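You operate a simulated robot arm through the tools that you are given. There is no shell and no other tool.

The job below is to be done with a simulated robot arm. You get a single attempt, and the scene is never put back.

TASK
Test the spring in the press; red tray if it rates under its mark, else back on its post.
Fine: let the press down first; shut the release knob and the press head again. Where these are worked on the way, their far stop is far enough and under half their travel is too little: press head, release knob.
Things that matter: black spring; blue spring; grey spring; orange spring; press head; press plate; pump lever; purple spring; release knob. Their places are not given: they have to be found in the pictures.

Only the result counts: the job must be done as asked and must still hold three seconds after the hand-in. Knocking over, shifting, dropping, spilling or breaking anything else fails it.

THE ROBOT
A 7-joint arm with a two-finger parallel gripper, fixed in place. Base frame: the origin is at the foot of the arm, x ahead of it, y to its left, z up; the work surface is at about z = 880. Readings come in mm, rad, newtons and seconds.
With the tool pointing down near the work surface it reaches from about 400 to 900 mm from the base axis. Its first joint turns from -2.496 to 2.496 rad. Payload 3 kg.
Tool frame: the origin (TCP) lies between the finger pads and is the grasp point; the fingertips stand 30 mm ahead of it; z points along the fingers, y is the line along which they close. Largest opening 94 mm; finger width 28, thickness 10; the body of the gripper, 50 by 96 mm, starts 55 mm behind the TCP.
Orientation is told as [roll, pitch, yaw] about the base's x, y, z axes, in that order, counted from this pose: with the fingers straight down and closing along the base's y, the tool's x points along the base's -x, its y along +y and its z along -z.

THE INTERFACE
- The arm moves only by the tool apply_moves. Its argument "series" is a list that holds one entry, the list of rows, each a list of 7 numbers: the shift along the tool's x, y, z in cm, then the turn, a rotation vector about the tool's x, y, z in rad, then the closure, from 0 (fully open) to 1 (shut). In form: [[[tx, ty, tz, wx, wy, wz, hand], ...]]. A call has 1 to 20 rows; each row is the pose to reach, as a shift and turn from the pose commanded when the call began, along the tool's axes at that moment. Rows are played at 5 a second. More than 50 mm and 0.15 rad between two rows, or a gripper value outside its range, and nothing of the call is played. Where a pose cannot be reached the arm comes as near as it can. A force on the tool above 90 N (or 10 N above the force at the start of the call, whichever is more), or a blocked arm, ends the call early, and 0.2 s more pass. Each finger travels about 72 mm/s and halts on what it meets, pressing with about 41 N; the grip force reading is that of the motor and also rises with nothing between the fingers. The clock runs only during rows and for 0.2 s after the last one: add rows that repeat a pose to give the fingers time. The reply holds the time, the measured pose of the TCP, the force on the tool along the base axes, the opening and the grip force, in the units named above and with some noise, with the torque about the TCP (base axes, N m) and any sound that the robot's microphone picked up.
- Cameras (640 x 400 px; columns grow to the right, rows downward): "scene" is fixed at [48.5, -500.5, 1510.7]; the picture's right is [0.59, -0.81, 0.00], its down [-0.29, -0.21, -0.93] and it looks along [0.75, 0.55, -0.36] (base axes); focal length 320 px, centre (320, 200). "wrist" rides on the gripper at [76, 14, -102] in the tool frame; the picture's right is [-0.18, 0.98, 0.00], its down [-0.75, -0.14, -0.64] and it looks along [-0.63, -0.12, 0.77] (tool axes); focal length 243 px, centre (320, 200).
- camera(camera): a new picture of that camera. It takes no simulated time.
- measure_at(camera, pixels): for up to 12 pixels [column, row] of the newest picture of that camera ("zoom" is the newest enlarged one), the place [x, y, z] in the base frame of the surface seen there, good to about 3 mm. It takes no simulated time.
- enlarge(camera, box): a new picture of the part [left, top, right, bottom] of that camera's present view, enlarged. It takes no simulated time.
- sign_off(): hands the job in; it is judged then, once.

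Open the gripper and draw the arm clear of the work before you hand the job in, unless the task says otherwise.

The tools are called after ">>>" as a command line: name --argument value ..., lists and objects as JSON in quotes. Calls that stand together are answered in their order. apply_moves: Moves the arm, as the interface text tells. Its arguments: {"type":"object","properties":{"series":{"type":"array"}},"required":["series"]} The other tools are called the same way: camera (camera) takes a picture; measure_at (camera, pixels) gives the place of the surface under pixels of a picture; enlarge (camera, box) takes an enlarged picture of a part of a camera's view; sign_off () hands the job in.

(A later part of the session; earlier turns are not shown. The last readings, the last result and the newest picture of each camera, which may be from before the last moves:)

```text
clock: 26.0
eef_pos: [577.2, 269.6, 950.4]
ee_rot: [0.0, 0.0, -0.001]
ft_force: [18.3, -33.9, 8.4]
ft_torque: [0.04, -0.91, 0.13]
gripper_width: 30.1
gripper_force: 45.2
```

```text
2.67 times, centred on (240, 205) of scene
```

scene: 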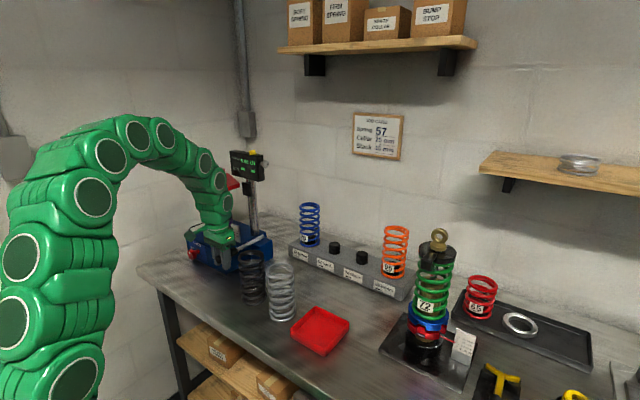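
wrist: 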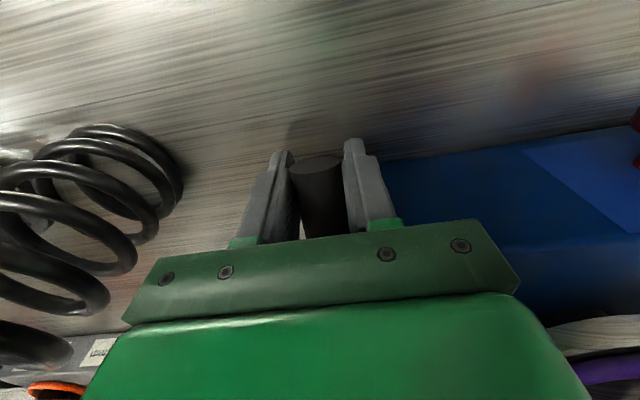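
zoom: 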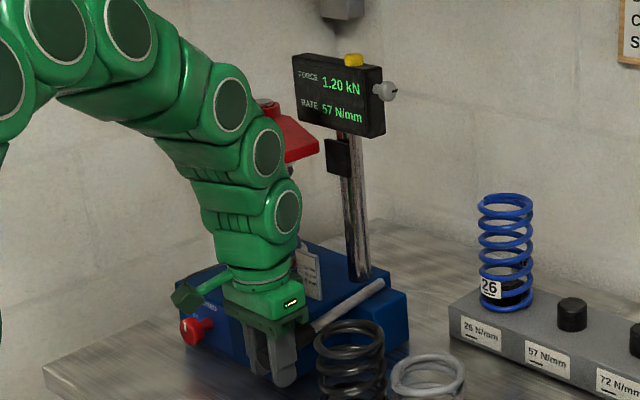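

RATE is clearly 57 N/mm, equal to the spring's mark and not under it, so it goes back on the 57 post. I'll raise the lever to its top stop, release it and back away to look at the knob.

>>> apply_moves --series '[[[0.05, 0, -1, 0, 0, 0, 1], [0.1, 0, -2, 0, 0, 0, 1], [0.1, 0, -2, 0, 0, 0, 1], [0.1, 0, -2, 0, 0, 0, 0.4], [0.1, 0, -2, 0, 0, 0, 0.4], [0.1, 0, -6, 0, 0, 0, 0.4], [0.1, 0, -10, 0, 0, 0, 0.4], [4, 1, -12, 0, 0, 0, 0.4], [8, 2, -14, 0, 0, 0, 0.4], [12, 4, -16, 0, 0, 0, 0.4], [12, 4, -16, 0, 0, 0, 0.4]]]'

>>> camera --camera "wrist"

>>> enlarge --camera "scene" --box '[180, 230, 220, 270]'

>>> measure_at --camera "zoom" --pixels '[[214, 226], [214, 212], [215, 242], [230, 195], [240, 293], [197, 235], [285, 240], [290, 140], [243, 178], [310, 212], [300, 195], [235, 250]]'

```text
clock: 28.4
eef_pos: [457.4, 312.1, 1110.7]
ee_rot: [0.0, 0.002, 0.0]
ft_force: [-0.1, -0.3, 0.2]
ft_torque: [0.0, 0.01, 0.03]
gripper_width: 56.4
gripper_force: 0.1
```

```text
taken
```

wrist: 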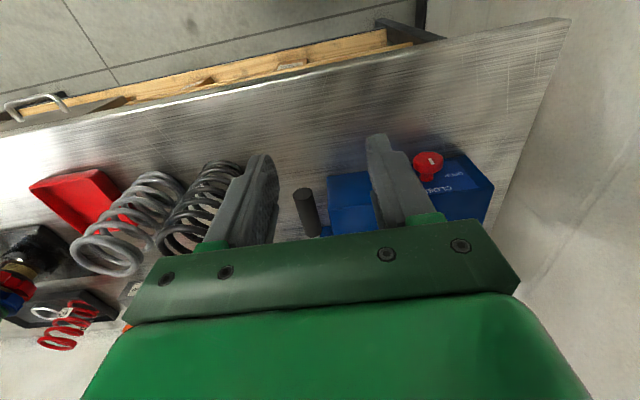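

```text
10.00 times, centred on (200, 250) of scene
```

zoom: 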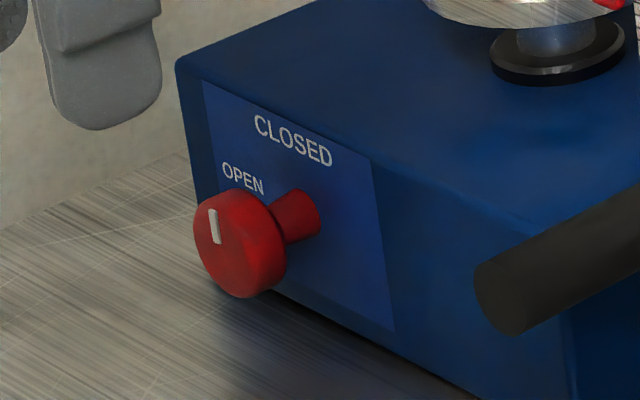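

```text
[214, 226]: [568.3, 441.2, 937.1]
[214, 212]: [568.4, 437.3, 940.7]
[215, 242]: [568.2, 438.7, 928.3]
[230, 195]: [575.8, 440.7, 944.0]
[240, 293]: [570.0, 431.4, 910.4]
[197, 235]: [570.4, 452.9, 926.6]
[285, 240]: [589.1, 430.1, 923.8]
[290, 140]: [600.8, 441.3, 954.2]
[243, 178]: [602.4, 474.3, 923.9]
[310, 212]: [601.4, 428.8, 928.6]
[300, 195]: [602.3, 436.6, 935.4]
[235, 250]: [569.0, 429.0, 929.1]
```

The knob disc is centred near (577,437,927) with radius about 18; CLOSED sits directly above it and OPEN directly to its left, so opening is about a 90° anticlockwise turn. I'll tilt the hand 45° forward and lean it 45° toward −y at a point short of the knob, so I can turn it through 90° in one grip.

>>> apply_moves --series '[[[-0.655, 0.97, 1.7, -0.0929, -0.0929, 0.0385, 0.35], [-1.31, 1.94, 3.4, -0.1859, -0.1859, 0.077, 0.35], [-1.965, 2.9, 5.1, -0.2788, -0.2788, 0.1155, 0.35], [-2.62, 3.87, 6.8, -0.3718, -0.3718, 0.154, 0.35], [-3.275, 4.84, 8.5, -0.4647, -0.4647, 0.1924, 0.35], [-3.93, 5.8, 10.2, -0.5576, -0.5576, 0.2309, 0.35], [-4.585, 6.77, 11.9, -0.6506, -0.6506, 0.2694, 0.35], [-5.24, 7.74, 13.62, -0.7435, -0.7435, 0.3079, 0.35], [-5.24, 7.74, 13.62, -0.7435, -0.7435, 0.3079, 0.35]]]'

>>> camera --camera "wrist"

>>> camera --camera "scene"

```text
clock: 30.4
eef_pos: [533.4, 399.8, 969.5]
ee_rot: [0.957, -0.524, -0.614]
ft_force: [0.1, -0.2, 0.4]
ft_torque: [0.01, 0.0, -0.03]
gripper_width: 61.1
gripper_force: 0.0
out of reach, approached as far as the arm can: row 8, 9
```

```text
taken
```

wrist: 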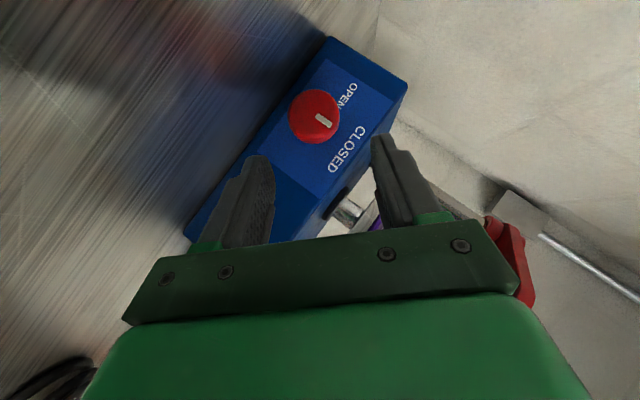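

```text
taken
```

scene: 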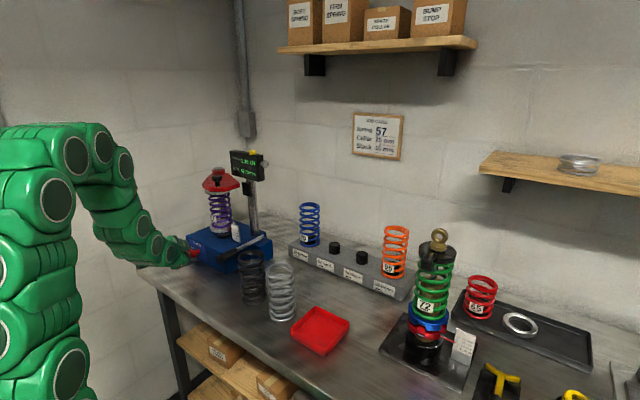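

Rows 8–9 were a bit too folded to reach, but the orientation was met and the hand sits at (533,400,970) with the knob straight ahead at wrist (315,115). I'll advance 2.5 cm along the fingers to see where the command frame is, still short of the knob.

>>> apply_moves --series '[[[0, 0, 1.3, 0, 0, 0, 0.35], [0, 0, 2.5, 0, 0, 0, 0.35], [0, 0, 2.5, 0, 0, 0, 0.35]]]'

>>> camera --camera "wrist"

>>> enlarge --camera "scene" --box '[70, 160, 290, 300]'

```text
clock: 31.2
eef_pos: [551.5, 411.1, 956.7]
ee_rot: [0.954, -0.522, -0.615]
ft_force: [-0.1, 0.5, 0.3]
ft_torque: [-0.02, -0.01, 0.01]
gripper_width: 60.9
gripper_force: 0.0
```

```text
taken
```

wrist: 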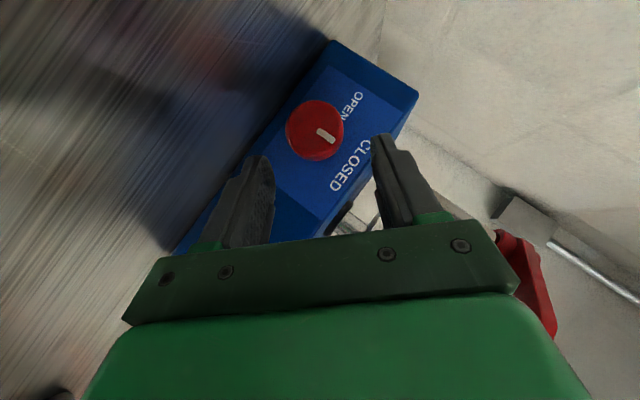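

```text
2.86 times, centred on (180, 230) of scene
```

zoom: 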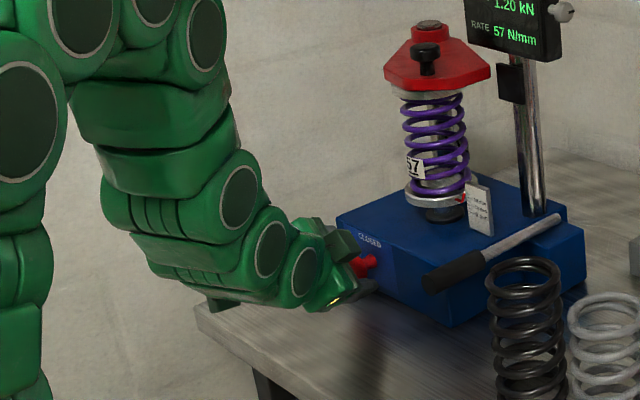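

The command frame follows the reached pose, now at (551,411,957). I'll measure the knob's face and rims from this near wrist view.

>>> measure_at --camera "wrist" --pixels '[[315, 131], [324, 136], [292, 130], [338, 125], [315, 104], [312, 155], [300, 112], [332, 108], [300, 148], [330, 150]]'

>>> enlarge --camera "wrist" --box '[240, 60, 420, 200]'

```text
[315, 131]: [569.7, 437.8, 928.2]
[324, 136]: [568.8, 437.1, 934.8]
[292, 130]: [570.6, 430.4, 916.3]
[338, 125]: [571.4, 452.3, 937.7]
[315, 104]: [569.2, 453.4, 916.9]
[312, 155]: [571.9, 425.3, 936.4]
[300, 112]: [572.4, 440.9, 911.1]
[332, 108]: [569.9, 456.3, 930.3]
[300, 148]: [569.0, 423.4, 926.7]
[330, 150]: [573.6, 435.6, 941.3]
```

```text
2.86 times, centred on (330, 130) of wrist
```

zoom: 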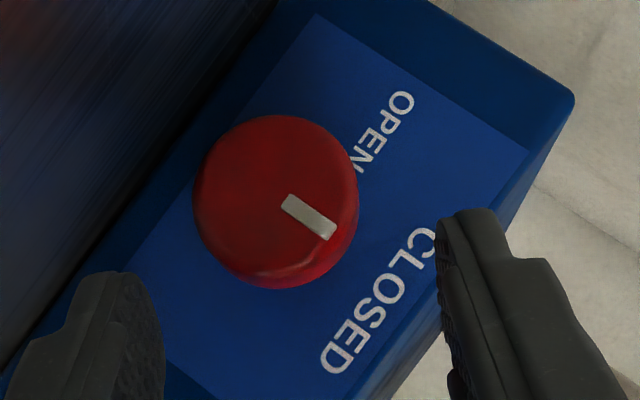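

The knob centre works out to 11 mm along tool x, −1 mm along tool y and 47 mm ahead. I'll line up and advance so the fingers straddle it, opening narrowed to about 47 mm, and check before closing.

>>> apply_moves --series '[[[0.6, -0.07, 0.3, 0, 0, 0, 0.5], [1.13, -0.13, 0.9, 0, 0, 0, 0.5], [1.13, -0.13, 1.9, 0, 0, 0, 0.5], [1.13, -0.13, 2.93, 0, 0, 0, 0.5], [1.13, -0.13, 2.93, 0, 0, 0, 0.5]]]'

>>> camera --camera "wrist"

>>> enlarge --camera "scene" --box '[130, 210, 250, 290]'

```text
clock: 32.4
eef_pos: [562.8, 431.1, 935.4]
ee_rot: [0.955, -0.523, -0.615]
ft_force: [-0.3, 0.4, -0.4]
ft_torque: [-0.03, 0.0, -0.01]
gripper_width: 46.9
gripper_force: 0.0
```

```text
taken
```

wrist: 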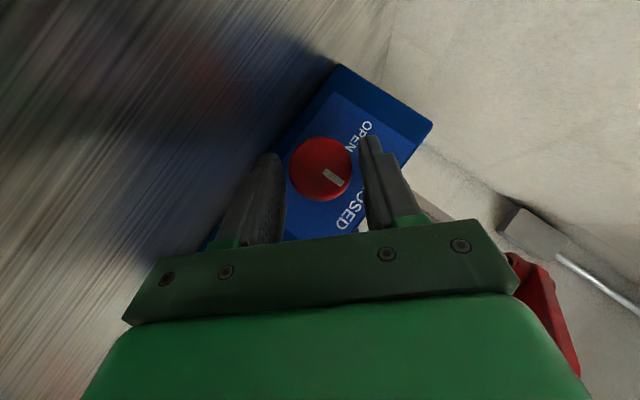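

```text
5.00 times, centred on (190, 250) of scene
```

zoom: 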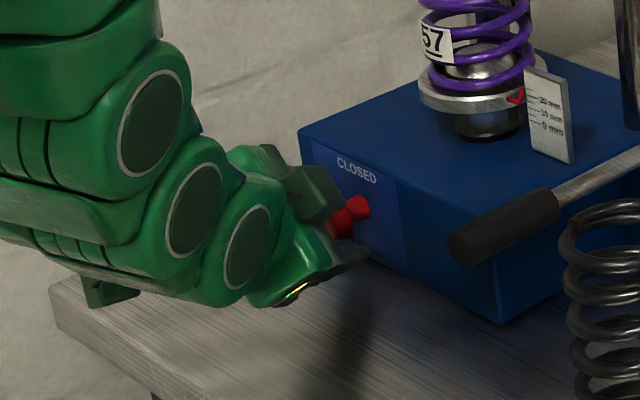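

The fingers straddle the knob with its mark toward CLOSED. I'll close on it now and check the grip.

>>> apply_moves --series '[[[-0.1, -0.04, 0, 0, 0, 0, 0.8], [-0.1, -0.04, 0, 0, 0, 0, 1], [-0.1, -0.04, 0, 0, 0, 0, 1], [-0.1, -0.04, 0, 0, 0, 0, 1]]]'

>>> camera --camera "wrist"

```text
clock: 33.4
eef_pos: [562.6, 430.3, 935.1]
ee_rot: [0.953, -0.523, -0.612]
ft_force: [-1.8, 23.7, -10.8]
ft_torque: [0.08, 0.43, 1.11]
gripper_width: 37.5
gripper_force: 44.4
```

```text
taken
```

wrist: 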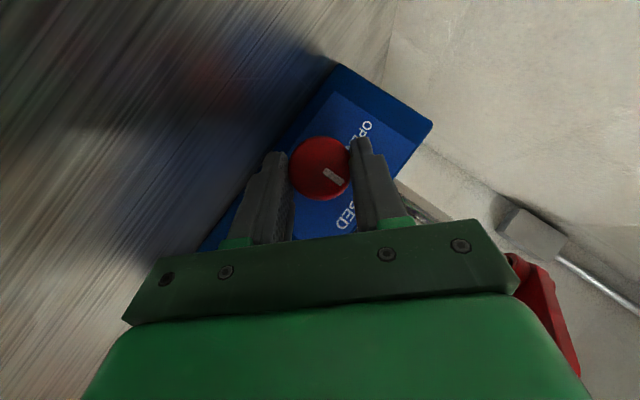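

The knob is held at 37.5 mm with firm grip. I'll turn it anticlockwise about its own axis by 0.78 rad first and check the mark.

>>> apply_moves --series '[[[0.007, 0.162, 0.007, 0.0919, 0, -0.0919, 1], [0.029, 0.321, 0.029, 0.1838, 0, -0.1838, 1], [0.065, 0.475, 0.065, 0.2758, 0, -0.2758, 1], [0.115, 0.621, 0.115, 0.3677, 0, -0.3677, 1], [0.177, 0.757, 0.177, 0.4596, 0, -0.4596, 1], [0.252, 0.879, 0.252, 0.5515, 0, -0.5515, 1], [0.252, 0.879, 0.252, 0.5515, 0, -0.5515, 1]]]'

>>> camera --camera "wrist"

>>> enlarge --camera "scene" --box '[130, 130, 290, 290]'

```text
clock: 35.0
eef_pos: [565.2, 439.6, 941.1]
ee_rot: [0.01, -0.787, -0.004]
ft_force: [29.5, 45.3, 3.7]
ft_torque: [0.68, -0.96, 0.55]
gripper_width: 37.5
gripper_force: 45.0
```

```text
taken
```

wrist: 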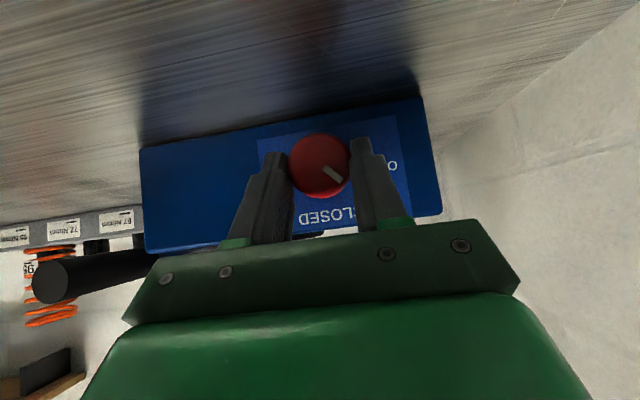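

```text
2.50 times, centred on (210, 210) of scene
```

zoom: 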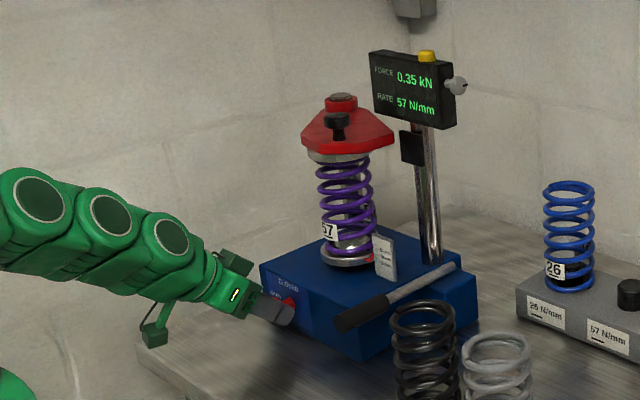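

The knob has turned about 45° and the force has dropped to 0.35 kN, so it is releasing. I'll turn on the remaining ~45° toward OPEN.

>>> apply_moves --series '[[[0.025, 0.22, 0.025, 0.0919, 0, -0.0919, 1], [0.068, 0.436, 0.068, 0.1838, 0, -0.1838, 1], [0.126, 0.637, 0.126, 0.2758, 0, -0.2758, 1], [0.202, 0.829, 0.202, 0.3677, 0, -0.3677, 1], [0.293, 0.99, 0.293, 0.4596, 0, -0.4596, 1], [0.378, 1.137, 0.378, 0.5515, 0, -0.5515, 1], [0.378, 1.137, 0.378, 0.5515, 0, -0.5515, 1]]]'

>>> camera --camera "wrist"

>>> enlarge --camera "scene" --box '[130, 130, 290, 290]'

```text
clock: 36.6
eef_pos: [563.4, 447.8, 934.2]
ee_rot: [-0.948, -0.527, 0.609]
ft_force: [-5.1, -0.9, 2.5]
ft_torque: [-0.01, -0.86, 0.27]
gripper_width: 37.4
gripper_force: 44.9
```

```text
taken
```

wrist: 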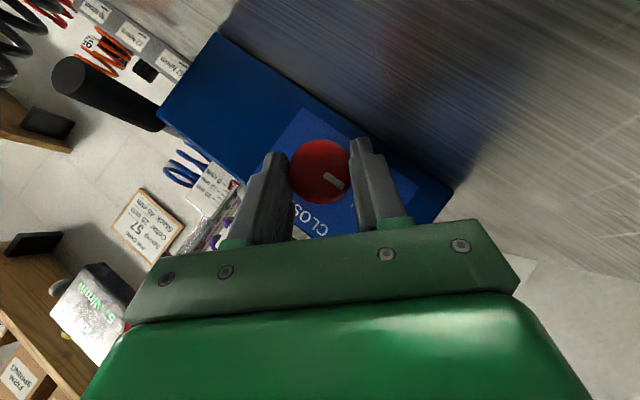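

```text
2.50 times, centred on (210, 210) of scene
```

zoom: 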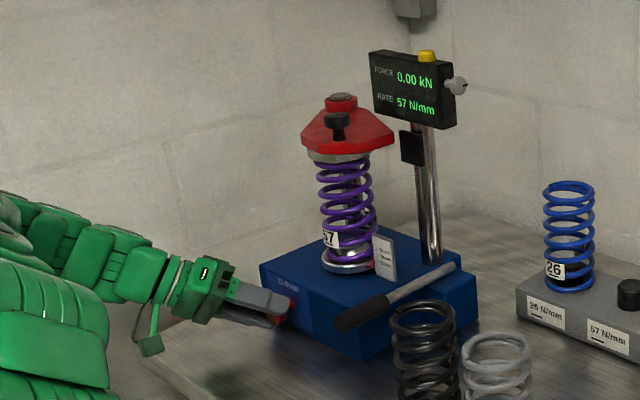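

Force reads 0.00 kN and the mark turned with the hand through about 90°. I'll check the scale pointer and the knob mark against OPEN.

>>> enlarge --camera "scene" --box '[222, 215, 254, 247]'

>>> enlarge --camera "wrist" --box '[250, 90, 450, 240]'

>>> enlarge --camera "scene" --box '[170, 225, 230, 270]'

```text
12.50 times, centred on (238, 231) of scene
```

zoom: 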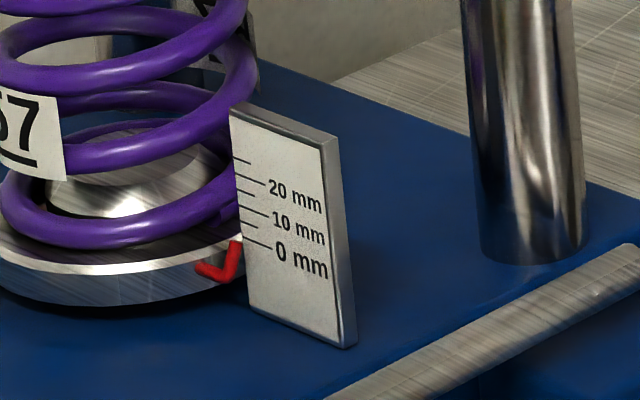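

```text
2.67 times, centred on (350, 165) of wrist
```

zoom: 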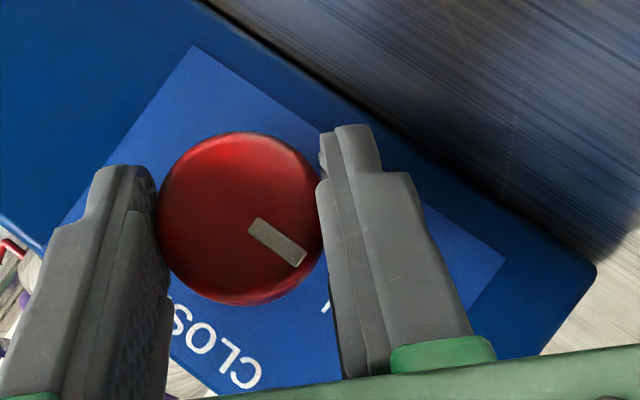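

```text
8.89 times, centred on (200, 248) of scene
```

zoom: 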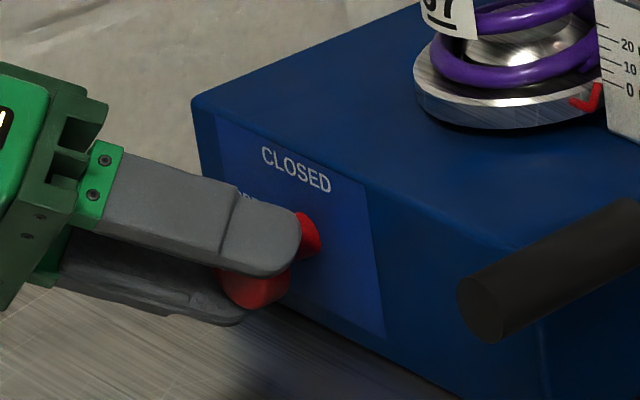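

The pointer is back at 0 mm and force is 0, so the press is fully let down with the knob at OPEN. Since I'm holding the knob, I'll now turn it back clockwise to shut it, in two halves.

>>> apply_moves --series '[[[0.0065, -0.142, 0.0065, -0.0919, 0, 0.0919, 1], [0.026, -0.282, 0.026, -0.1838, 0, 0.1838, 1], [0.058, -0.417, 0.058, -0.2758, 0, 0.2758, 1], [0.102, -0.545, 0.102, -0.3677, 0, 0.3677, 1], [0.158, -0.663, 0.158, -0.4596, 0, 0.4596, 1], [0.224, -0.771, 0.224, -0.5515, 0, 0.5515, 1], [0.224, -0.771, 0.224, -0.5515, 0, 0.5515, 1]]]'

>>> camera --camera "wrist"

```text
clock: 38.2
eef_pos: [563.7, 440.9, 938.0]
ee_rot: [0.006, -0.784, -0.007]
ft_force: [7.0, -31.5, 12.9]
ft_torque: [-0.36, -0.67, -0.69]
gripper_width: 36.7
gripper_force: 44.8
```

```text
taken
```

wrist: 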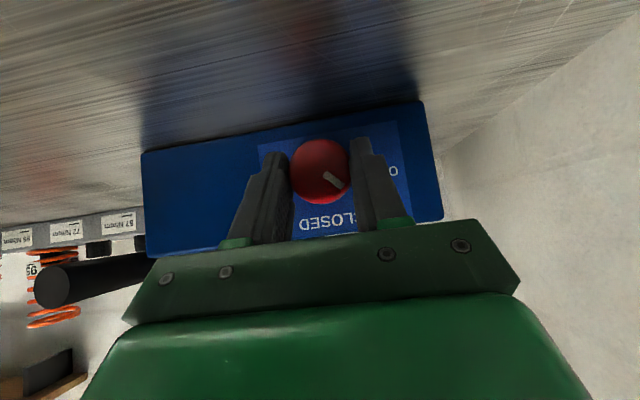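

The knob is half-way back with no slip. I'll complete the clockwise turn with a slight overshoot so it seats at CLOSED.

>>> apply_moves --series '[[[0.0, -0.17, 0.0, -0.0919, 0, 0.0919, 1], [0.011, -0.337, 0.011, -0.1838, 0, 0.1838, 1], [0.037, -0.5, 0.037, -0.2758, 0, 0.2758, 1], [0.075, -0.66, 0.075, -0.3677, 0, 0.3677, 1], [0.126, -0.8, 0.126, -0.4596, 0, 0.4596, 1], [0.189, -0.93, 0.189, -0.5515, 0, 0.5515, 1], [0.234, -0.999, 0.234, -0.608, 0, 0.608, 1], [0.234, -0.999, 0.234, -0.608, 0, 0.608, 1]]]'

>>> camera --camera "wrist"

>>> enlarge --camera "scene" --box '[130, 130, 290, 290]'

```text
clock: 40.0
eef_pos: [564.0, 432.8, 932.8]
ee_rot: [1.029, -0.474, -0.649]
ft_force: [-2.1, -11.0, -17.5]
ft_torque: [-0.37, 0.15, -0.78]
gripper_width: 37.3
gripper_force: 45.2
```

```text
taken
```

wrist: 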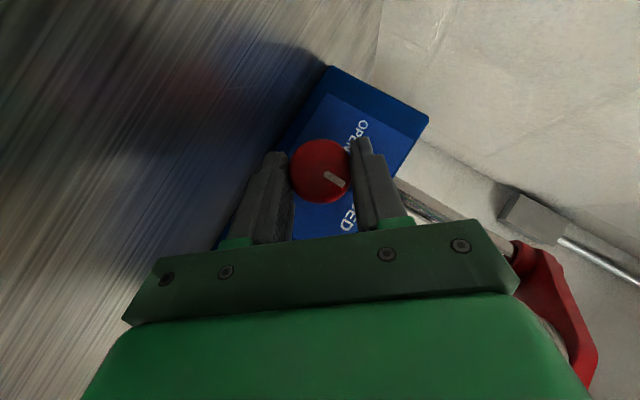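

```text
2.50 times, centred on (210, 210) of scene
```

zoom: 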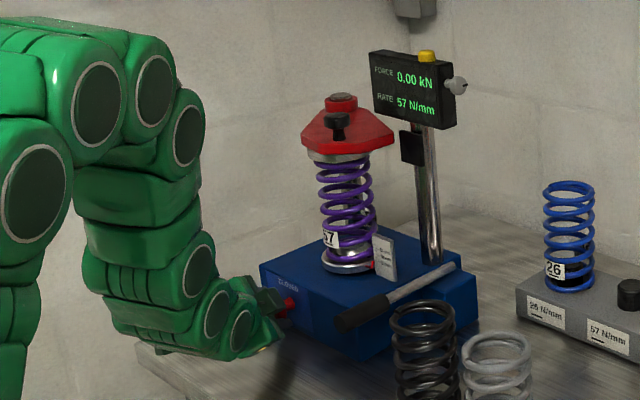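

The knob is turned back with the mark toward CLOSED, display at 0.00 kN. I'll open the fingers, retreat along them, then bring the hand upright and up to about (500,300,1200).

>>> apply_moves --series '[[[0, 0, 0, 0, 0, 0, 0.45], [0, 0, 0, 0, 0, 0, 0.45], [0, 0, -1.5, 0, 0, 0, 0.45], [0, 0, -3, 0, 0, 0, 0.45], [0, 0, -4.5, 0, 0, 0, 0.45], [-1.66, 1.29, -6.67, 0.0905, 0.0817, -0.0375, 0.4], [-3.33, 2.58, -8.83, 0.181, 0.1634, -0.075, 0.4], [-4.99, 3.87, -11.0, 0.2714, 0.2451, -0.1124, 0.4], [-6.65, 5.16, -13.16, 0.3618, 0.3268, -0.1498, 0.4], [-8.32, 6.45, -15.33, 0.4523, 0.4084, -0.1873, 0.4], [-9.98, 7.74, -17.49, 0.5427, 0.4901, -0.2247, 0.4], [-11.64, 9.03, -19.66, 0.6332, 0.5718, -0.2622, 0.4], [-13.31, 10.32, -21.82, 0.7236, 0.6535, -0.2996, 0.4], [-14.97, 11.61, -23.99, 0.8141, 0.7352, -0.3371, 0.4], [-14.97, 11.61, -23.99, 0.8141, 0.7352, -0.3371, 0.4]]]'

>>> camera --camera "wrist"

>>> enlarge --camera "scene" --box '[180, 230, 220, 270]'

>>> enlarge --camera "scene" --box '[190, 140, 290, 240]'

```text
clock: 43.2
eef_pos: [499.7, 295.1, 1202.4]
ee_rot: [0.006, 0.002, -0.001]
ft_force: [-0.2, -0.2, 0.0]
ft_torque: [-0.01, 0.01, 0.04]
gripper_width: 56.6
gripper_force: 0.0
out of reach, approached as far as the arm can: row 5
```

```text
taken
```

wrist: 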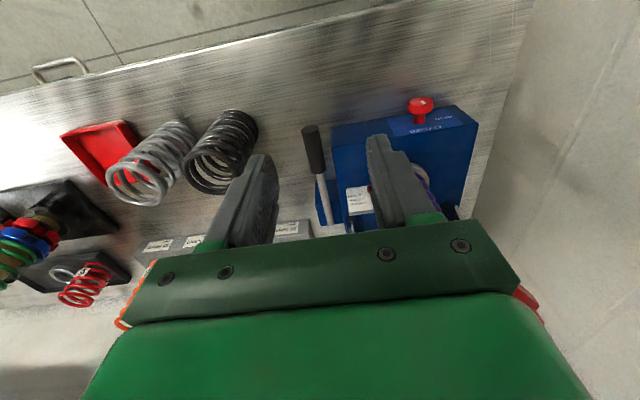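

```text
10.00 times, centred on (200, 250) of scene
```

zoom: 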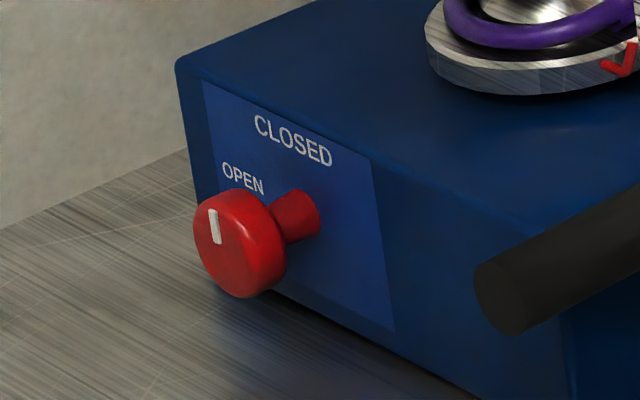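

```text
4.00 times, centred on (240, 190) of scene
```

zoom: 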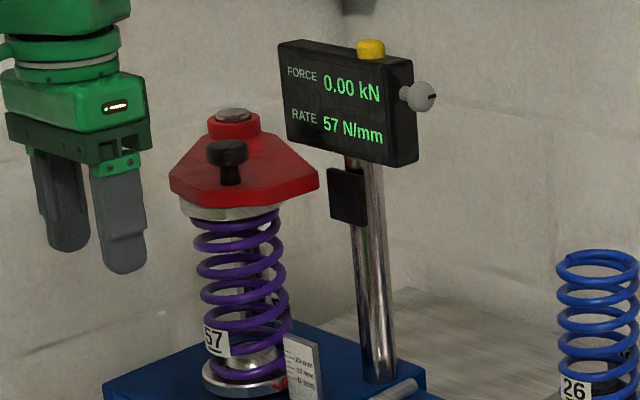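

The knob's mark is back exactly upright at CLOSED. Next is the press head: I'll measure its black handle, boss and outline, plus the display's edges, in an enlarged view.

>>> enlarge --camera "scene" --box '[200, 140, 280, 200]'

>>> measure_at --camera "zoom" --pixels '[[215, 230], [195, 240], [235, 240], [218, 285], [218, 308], [250, 190], [228, 205], [250, 170], [222, 182], [285, 200], [130, 300], [330, 305]]'

>>> measure_at --camera "zoom" --pixels '[[330, 100], [335, 200], [490, 120], [500, 240], [520, 180], [455, 90], [430, 80], [400, 310], [375, 280], [410, 270], [545, 160], [200, 345]]'

```text
6.67 times, centred on (240, 170) of scene
```

zoom: 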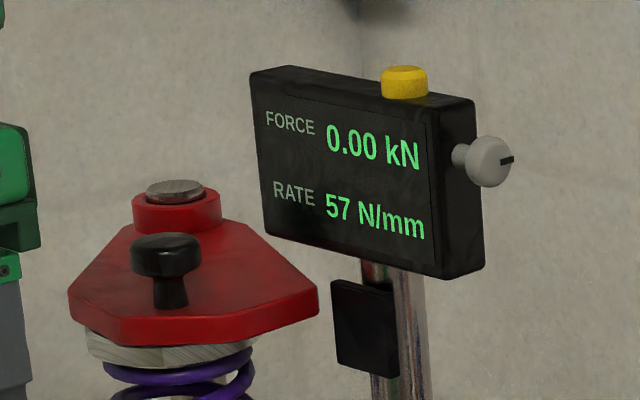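

```text
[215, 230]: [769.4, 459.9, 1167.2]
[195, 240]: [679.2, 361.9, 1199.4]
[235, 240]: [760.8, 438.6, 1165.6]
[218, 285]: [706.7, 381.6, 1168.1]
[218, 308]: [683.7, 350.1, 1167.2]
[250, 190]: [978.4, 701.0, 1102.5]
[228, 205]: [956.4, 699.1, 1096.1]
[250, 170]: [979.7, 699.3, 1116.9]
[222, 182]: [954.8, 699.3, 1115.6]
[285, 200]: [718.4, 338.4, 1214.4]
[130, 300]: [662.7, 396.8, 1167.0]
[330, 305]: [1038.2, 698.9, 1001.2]
```

```text
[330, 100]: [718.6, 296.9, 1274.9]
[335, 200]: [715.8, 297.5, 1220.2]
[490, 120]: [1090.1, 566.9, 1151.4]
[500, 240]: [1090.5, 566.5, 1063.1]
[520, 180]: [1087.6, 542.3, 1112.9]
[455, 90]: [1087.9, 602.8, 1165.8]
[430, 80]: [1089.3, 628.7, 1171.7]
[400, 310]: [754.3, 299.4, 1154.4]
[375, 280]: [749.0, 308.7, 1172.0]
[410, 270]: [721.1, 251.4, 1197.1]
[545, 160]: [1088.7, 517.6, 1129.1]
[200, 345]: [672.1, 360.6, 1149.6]
```

I mis-picked some pixels there; in this zoom the handle is at (165,255), the boss at (175,205) and the display's left edge near (258,150). I'll re-measure with those.

>>> measure_at --camera "zoom" --pixels '[[165, 243], [136, 255], [197, 255], [165, 265], [170, 290], [170, 303], [175, 188], [175, 205], [137, 210], [215, 210], [175, 225], [150, 190]]'

>>> measure_at --camera "zoom" --pixels '[[72, 295], [315, 300], [130, 335], [215, 330], [250, 235], [130, 235], [260, 90], [268, 228], [435, 260], [475, 150], [405, 75], [300, 80]]'

```text
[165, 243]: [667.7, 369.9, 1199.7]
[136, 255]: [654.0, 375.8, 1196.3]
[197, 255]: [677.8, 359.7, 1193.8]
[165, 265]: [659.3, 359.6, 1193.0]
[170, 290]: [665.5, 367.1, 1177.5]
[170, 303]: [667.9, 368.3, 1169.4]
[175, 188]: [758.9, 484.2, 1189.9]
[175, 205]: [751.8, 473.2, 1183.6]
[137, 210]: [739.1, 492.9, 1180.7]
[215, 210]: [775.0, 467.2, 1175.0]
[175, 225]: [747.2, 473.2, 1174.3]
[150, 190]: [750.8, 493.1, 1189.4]
```

```text
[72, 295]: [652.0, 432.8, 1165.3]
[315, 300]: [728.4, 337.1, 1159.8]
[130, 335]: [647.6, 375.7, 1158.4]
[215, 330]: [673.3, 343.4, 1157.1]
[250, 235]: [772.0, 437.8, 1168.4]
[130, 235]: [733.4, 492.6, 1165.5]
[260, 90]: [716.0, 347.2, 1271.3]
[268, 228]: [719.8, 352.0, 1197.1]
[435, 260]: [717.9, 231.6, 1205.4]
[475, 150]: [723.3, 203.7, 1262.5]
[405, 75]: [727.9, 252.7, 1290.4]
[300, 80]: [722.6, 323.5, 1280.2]
```

The handle's mushroom top is at about (667.5,369,1200) over the red head at z≈1168, the head pivots about the boss near (758,482), and the display begins at x≈717. I'll move above the handle at z≈1240 and verify alignment before lowering.

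>>> apply_moves --series '[[[0, 0, -3.76, 0, 0, 0, 0.4], [-4, 1.8, -3.76, 0, 0, 0, 0.4], [-8, 3.6, -3.76, 0, 0, 0, 0.4], [-12, 5.4, -3.76, 0, 0, 0, 0.4], [-15, 6.6, -3.76, 0, 0, 0, 0.4], [-16.78, 7.39, -3.76, 0, 0, 0, 0.4], [-16.78, 7.39, -3.76, 0, 0, 0, 0.4]]]'

>>> camera --camera "wrist"

>>> enlarge --camera "scene" --box '[170, 110, 290, 230]'

```text
clock: 44.8
eef_pos: [642.1, 361.7, 1222.7]
ee_rot: [0.006, 0.001, 0.0]
ft_force: [-0.2, 0.1, -0.5]
ft_torque: [-0.03, -0.02, -0.01]
gripper_width: 56.4
gripper_force: 0.1
out of reach, approached as far as the arm can: row 5, 6, 7
```

```text
taken
```

wrist: 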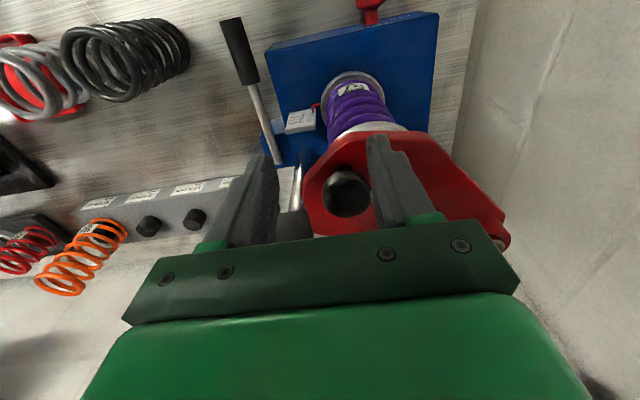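

```text
3.33 times, centred on (230, 170) of scene
```

zoom: 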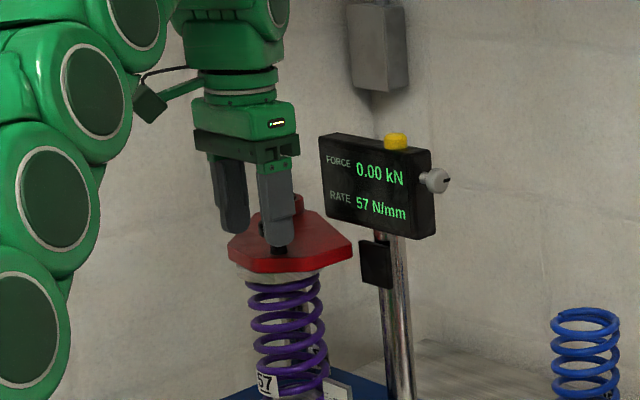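

At this height the upright hand can't reach the handle (stopped at (642,362,1223)), so I'll back off and tilt the fingers 45° forward, lining up 80 mm short of the handle at about (611,369,1248).

>>> apply_moves --series '[[[2, 0.4, -0.6, 0, 0, 0, 0.4], [3.12, 0.73, -1.0, 0, -0.06, 0, 0.4], [3.12, 0.73, -1.3, 0, -0.2, 0, 0.4], [3.12, 0.73, -1.6, 0, -0.34, 0, 0.4], [3.12, 0.73, -1.9, 0, -0.48, 0, 0.4], [3.12, 0.73, -2.2, 0, -0.62, 0, 0.4], [3.12, 0.73, -2.49, 0, -0.76, 0, 0.4], [3.12, 0.73, -2.49, 0, -0.785, 0, 0.4], [3.12, 0.73, -2.49, 0, -0.785, 0, 0.4]]]'

>>> camera --camera "wrist"

>>> enlarge --camera "scene" --box '[150, 120, 270, 220]'

```text
clock: 46.8
eef_pos: [610.1, 371.5, 1247.7]
ee_rot: [0.007, -0.785, -0.004]
ft_force: [-0.2, 0.4, -0.3]
ft_torque: [-0.01, -0.01, 0.0]
gripper_width: 56.6
gripper_force: 0.0
```

```text
taken
```

wrist: 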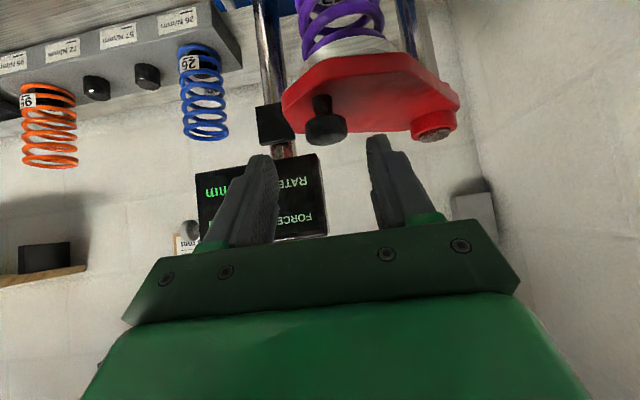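

```text
4.00 times, centred on (210, 170) of scene
```

zoom: 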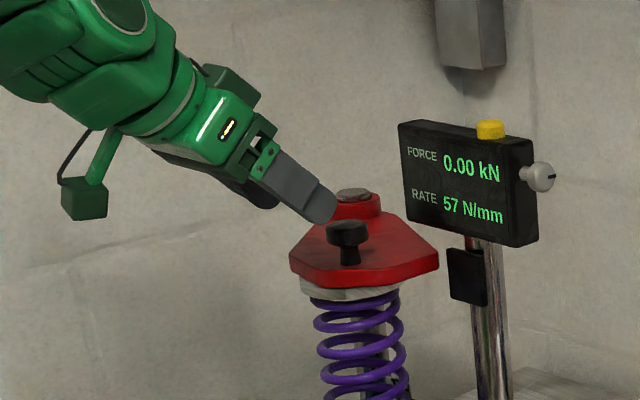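

The handle shows at wrist (325,125) just ahead of the fingers. I'll measure it and the head's outline from here.

>>> measure_at --camera "wrist" --pixels '[[325, 128], [308, 125], [345, 125], [325, 140], [322, 105], [322, 98], [433, 130], [415, 125], [452, 122], [300, 105], [285, 100], [380, 80]]'

```text
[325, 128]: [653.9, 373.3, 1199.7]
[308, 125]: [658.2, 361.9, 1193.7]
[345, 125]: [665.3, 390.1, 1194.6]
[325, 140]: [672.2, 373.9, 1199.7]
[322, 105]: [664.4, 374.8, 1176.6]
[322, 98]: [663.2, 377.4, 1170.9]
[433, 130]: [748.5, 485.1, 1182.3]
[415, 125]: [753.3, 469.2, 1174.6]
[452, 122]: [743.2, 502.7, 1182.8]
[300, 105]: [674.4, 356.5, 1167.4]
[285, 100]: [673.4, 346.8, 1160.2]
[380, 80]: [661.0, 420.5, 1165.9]
```

The handle centre is at about (669,374,1191), 82 mm ahead with small offsets. I'll advance 62 mm along the fingers to straddle the mushroom top and close on it.

>>> apply_moves --series '[[[-0.16, 0.25, 1.5, 0, 0, 0, 0.4], [-0.16, 0.25, 3.5, 0, 0, 0, 0.4], [-0.16, 0.25, 5.2, 0, 0, 0, 0.4], [-0.16, 0.25, 6.1, 0, 0, 0, 0.4], [-0.16, 0.25, 6.1, 0, 0, 0, 0.7], [-0.16, 0.25, 6.1, 0, 0, 0, 1], [-0.16, 0.25, 6.1, 0, 0, 0, 1]]]'

>>> camera --camera "wrist"

>>> enlarge --camera "scene" --box '[150, 120, 270, 220]'

```text
clock: 48.4
eef_pos: [653.5, 375.0, 1206.2]
ee_rot: [0.009, -0.785, -0.005]
ft_force: [10.1, 39.4, -8.0]
ft_torque: [0.69, -0.12, 0.79]
gripper_width: 33.4
gripper_force: 45.5
```

```text
taken
```

wrist: 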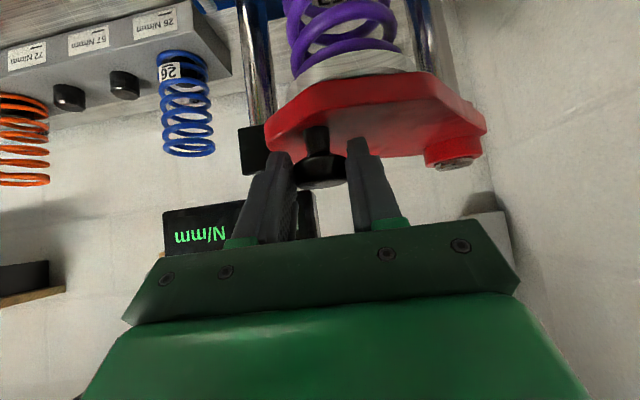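

```text
4.00 times, centred on (210, 170) of scene
```

zoom: 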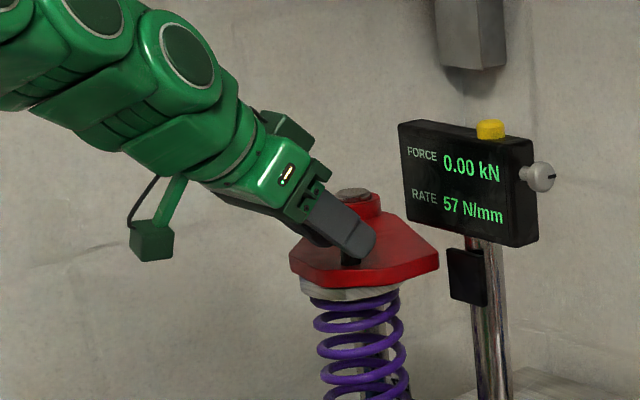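

The handle is gripped at 33.4 mm. I'll swing it gently clockwise (seen from above) about the boss by 16° to feel whether the head moves that way.

>>> apply_moves --series '[[[0.5, 0.65, -0.5, 0, 0, 0, 1], [1.0, 1.35, -1.0, 0, 0, 0, 1], [1.45, 2.1, -1.45, 0, 0, 0, 1], [1.86, 2.89, -1.86, 0, 0, 0, 1], [1.86, 2.89, -1.86, 0, 0, 0, 1]]]'

>>> camera --camera "wrist"

>>> enlarge --camera "scene" --box '[150, 120, 270, 220]'

```text
clock: 49.6
eef_pos: [627.4, 400.3, 1205.8]
ee_rot: [0.007, -0.783, -0.006]
ft_force: [-12.7, -14.5, 5.8]
ft_torque: [-0.17, 0.0, -0.77]
gripper_width: 33.1
gripper_force: 44.9
```

```text
taken
```

wrist: 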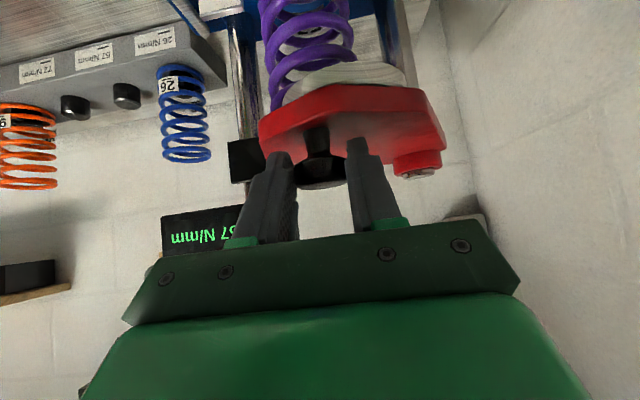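

```text
4.00 times, centred on (210, 170) of scene
```

zoom: 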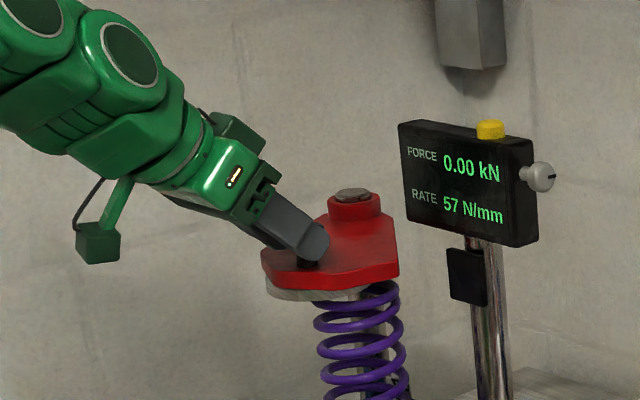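

The head swings that way freely (forces under 20 N) and the spring stays put. I'll continue the arc to about 64°.

>>> apply_moves --series '[[[0.7, 1.7, -0.7, 0, 0, 0, 1], [1.22, 3.52, -1.22, 0, 0, 0, 1], [1.56, 5.42, -1.56, 0, 0, 0, 1], [1.71, 7.37, -1.71, 0, 0, 0, 1], [1.67, 9.33, -1.67, 0, 0, 0, 1], [1.44, 11.26, -1.44, 0, 0, 0, 1], [1.44, 11.26, -1.44, 0, 0, 0, 1]]]'

>>> camera --camera "wrist"

>>> enlarge --camera "scene" --box '[150, 120, 270, 250]'

```text
clock: 51.2
eef_pos: [607.9, 514.2, 1205.8]
ee_rot: [0.007, -0.783, -0.004]
ft_force: [2.7, 0.0, -7.4]
ft_torque: [-0.16, -0.79, -0.09]
gripper_width: 33.1
gripper_force: 45.2
```

```text
taken
```

wrist: 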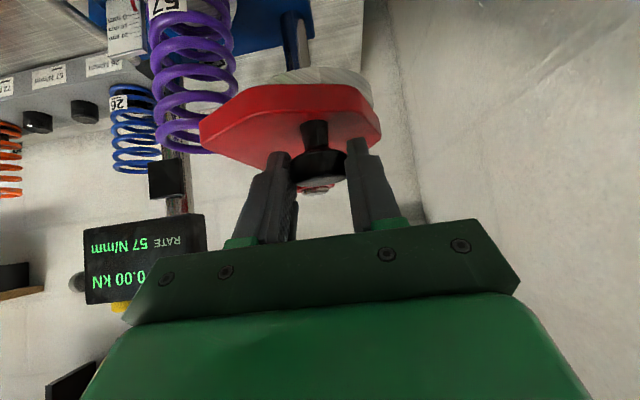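

```text
3.08 times, centred on (210, 185) of scene
```

zoom: 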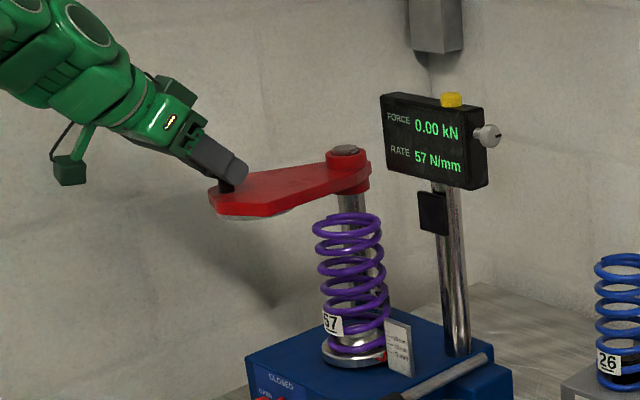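

The head is clear of the spring at about 64°. I'll keep going toward its far stop, up to 96°, watching the force.

>>> apply_moves --series '[[[-0.42, 1.87, 0.42, 0, 0, 0, 1], [-1.03, 3.64, 1.03, 0, 0, 0, 1], [-1.4, 4.47, 1.4, 0, 0, 0, 1], [-1.8, 5.27, 1.8, 0, 0, 0, 1], [-1.8, 5.27, 1.8, 0, 0, 0, 1]]]'

>>> camera --camera "wrist"

>>> enlarge --camera "scene" --box '[150, 120, 270, 250]'

```text
clock: 52.4
eef_pos: [632.0, 566.0, 1207.0]
ee_rot: [0.007, -0.786, -0.007]
ft_force: [-4.5, 1.3, 2.2]
ft_torque: [-0.01, 0.2, -0.16]
gripper_width: 33.2
gripper_force: 45.0
```

```text
taken
```

wrist: 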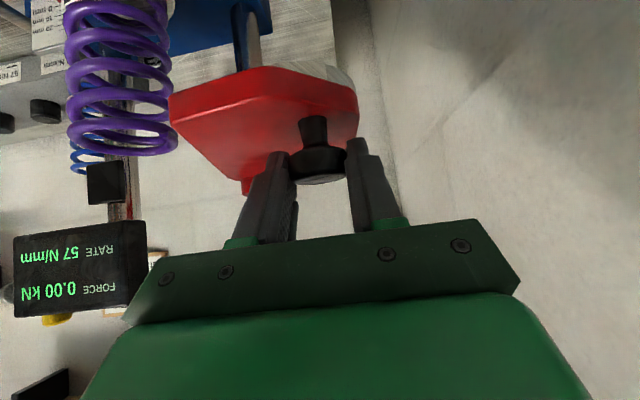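

```text
3.08 times, centred on (210, 185) of scene
```

zoom: 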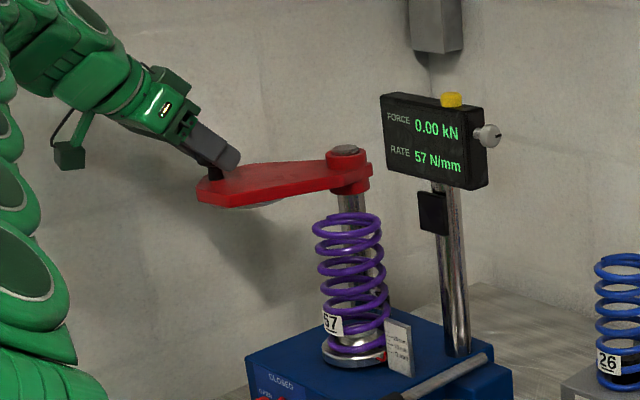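

It is at about 88° with no stop felt yet. I'll ease on in small steps up to about 104°.

>>> apply_moves --series '[[[-0.46, 0.75, 0.46, 0, 0, 0, 1], [-0.93, 1.46, 0.93, 0, 0, 0, 1], [-1.45, 2.1, 1.45, 0, 0, 0, 1], [-1.98, 2.72, 1.98, 0, 0, 0, 1], [-1.98, 2.72, 1.98, 0, 0, 0, 1]]]'

>>> camera --camera "wrist"

>>> enlarge --camera "scene" --box '[150, 120, 270, 250]'

```text
clock: 53.4
eef_pos: [654.6, 587.3, 1208.0]
ee_rot: [-0.004, -0.78, -0.003]
ft_force: [-33.4, -30.7, 10.9]
ft_torque: [-0.69, 0.65, -0.15]
gripper_width: 34.1
gripper_force: 44.7
stopped in row 4: the force on the tool passed its limit at 104 N (the readings are from after the stop); the commanded pose is now the measured one
```

```text
taken
```

wrist: 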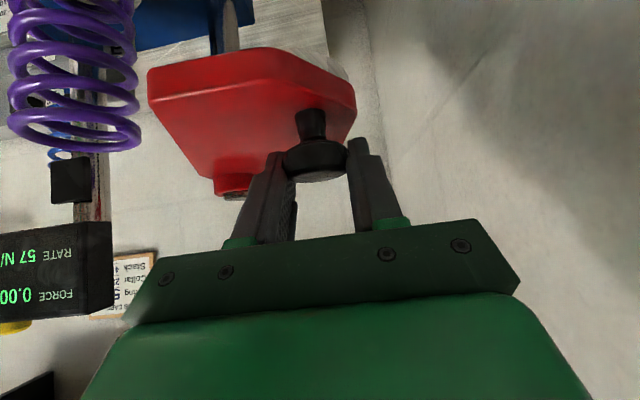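

```text
3.08 times, centred on (210, 185) of scene
```

zoom: 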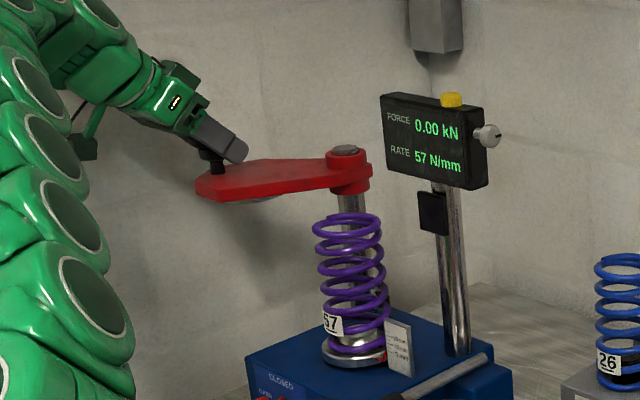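

The head hit its far stop at roughly 95–100°, well clear of the spring. I'll open, back off along the fingers 8 cm, and then slide across to stand in front of the spring.

>>> apply_moves --series '[[[0, 0, 0, 0, 0, 0, 0.4], [0, 0, 0, 0, 0, 0, 0.4], [0, 0, -2, 0, 0, 0, 0.4], [0, 0, -4.5, 0, 0, 0, 0.4], [0, 0, -8, 0, 0, 0, 0.4], [0.5, -4, -8.5, 0, 0, 0, 0.3], [1, -8, -9, 0, 0, 0, 0.2], [1.5, -12, -9.5, 0, 0, 0, 0.1], [2, -16, -10, 0, 0, 0, 0], [2.5, -20, -10, 0, 0, 0, 0], [2.5, -20, -10, 0, 0, 0, 0]]]'

>>> camera --camera "wrist"

>>> enlarge --camera "scene" --box '[160, 130, 280, 260]'

```text
clock: 55.8
eef_pos: [564.8, 388.5, 1260.7]
ee_rot: [0.0, -0.779, -0.003]
ft_force: [0.2, 0.2, -0.3]
ft_torque: [0.0, 0.0, -0.02]
gripper_width: 94.3
gripper_force: 0.1
```

```text
taken
```

wrist: 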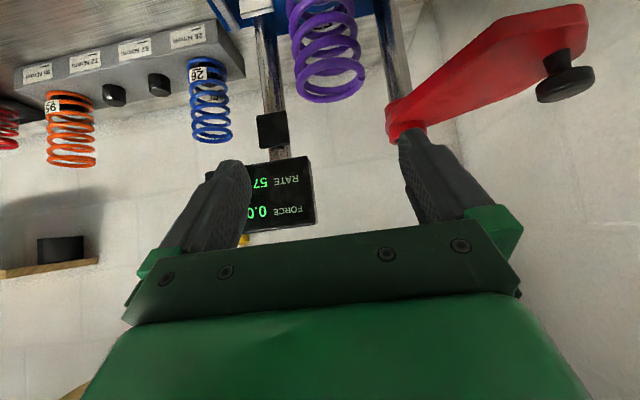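

```text
3.08 times, centred on (220, 195) of scene
```

zoom: 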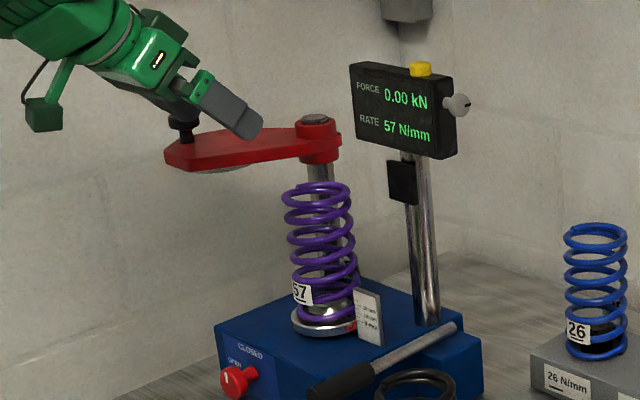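

The head stays open at the left and the spring stands free on the plate at wrist (330,70). I'll measure the spring's top ring, sides and the plate from both cameras.

>>> measure_at --camera "zoom" --pixels '[[286, 198], [349, 196], [315, 184], [312, 207], [322, 222], [320, 250], [322, 275], [325, 298], [325, 318], [322, 327], [300, 318], [352, 325]]'

>>> measure_at --camera "wrist" --pixels '[[297, 85], [362, 75], [330, 98], [330, 64], [325, 40], [310, 70], [295, 50], [358, 45], [330, 20], [325, 5], [345, 92], [265, 130]]'

>>> enlarge --camera "wrist" --box '[240, 0, 420, 150]'

```text
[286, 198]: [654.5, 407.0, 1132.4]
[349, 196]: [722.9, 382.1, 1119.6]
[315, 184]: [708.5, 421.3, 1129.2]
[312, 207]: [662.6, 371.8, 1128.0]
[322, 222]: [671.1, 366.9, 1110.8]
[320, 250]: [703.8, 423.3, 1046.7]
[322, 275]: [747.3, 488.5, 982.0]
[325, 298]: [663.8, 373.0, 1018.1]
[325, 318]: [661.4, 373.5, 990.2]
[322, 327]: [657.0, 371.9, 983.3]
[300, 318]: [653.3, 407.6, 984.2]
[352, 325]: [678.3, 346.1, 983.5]
```

```text
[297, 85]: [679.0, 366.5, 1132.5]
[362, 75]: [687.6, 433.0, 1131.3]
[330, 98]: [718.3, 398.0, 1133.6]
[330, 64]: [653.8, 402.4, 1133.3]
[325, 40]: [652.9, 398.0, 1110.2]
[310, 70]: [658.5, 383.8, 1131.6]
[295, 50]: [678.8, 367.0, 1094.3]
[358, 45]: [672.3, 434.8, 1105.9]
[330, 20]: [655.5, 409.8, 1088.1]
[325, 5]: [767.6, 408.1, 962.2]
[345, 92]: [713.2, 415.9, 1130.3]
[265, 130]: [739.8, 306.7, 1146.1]
```

```text
2.67 times, centred on (330, 75) of wrist
```

zoom: 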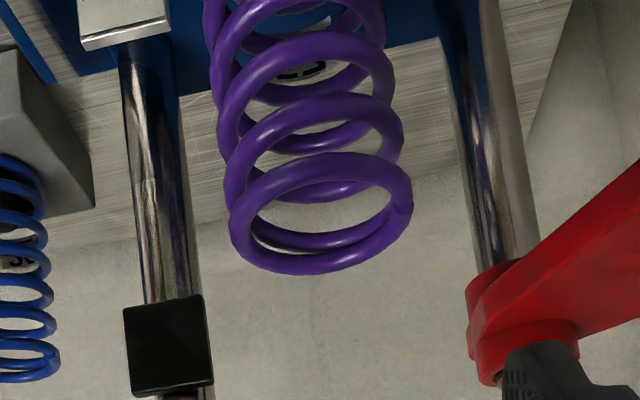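

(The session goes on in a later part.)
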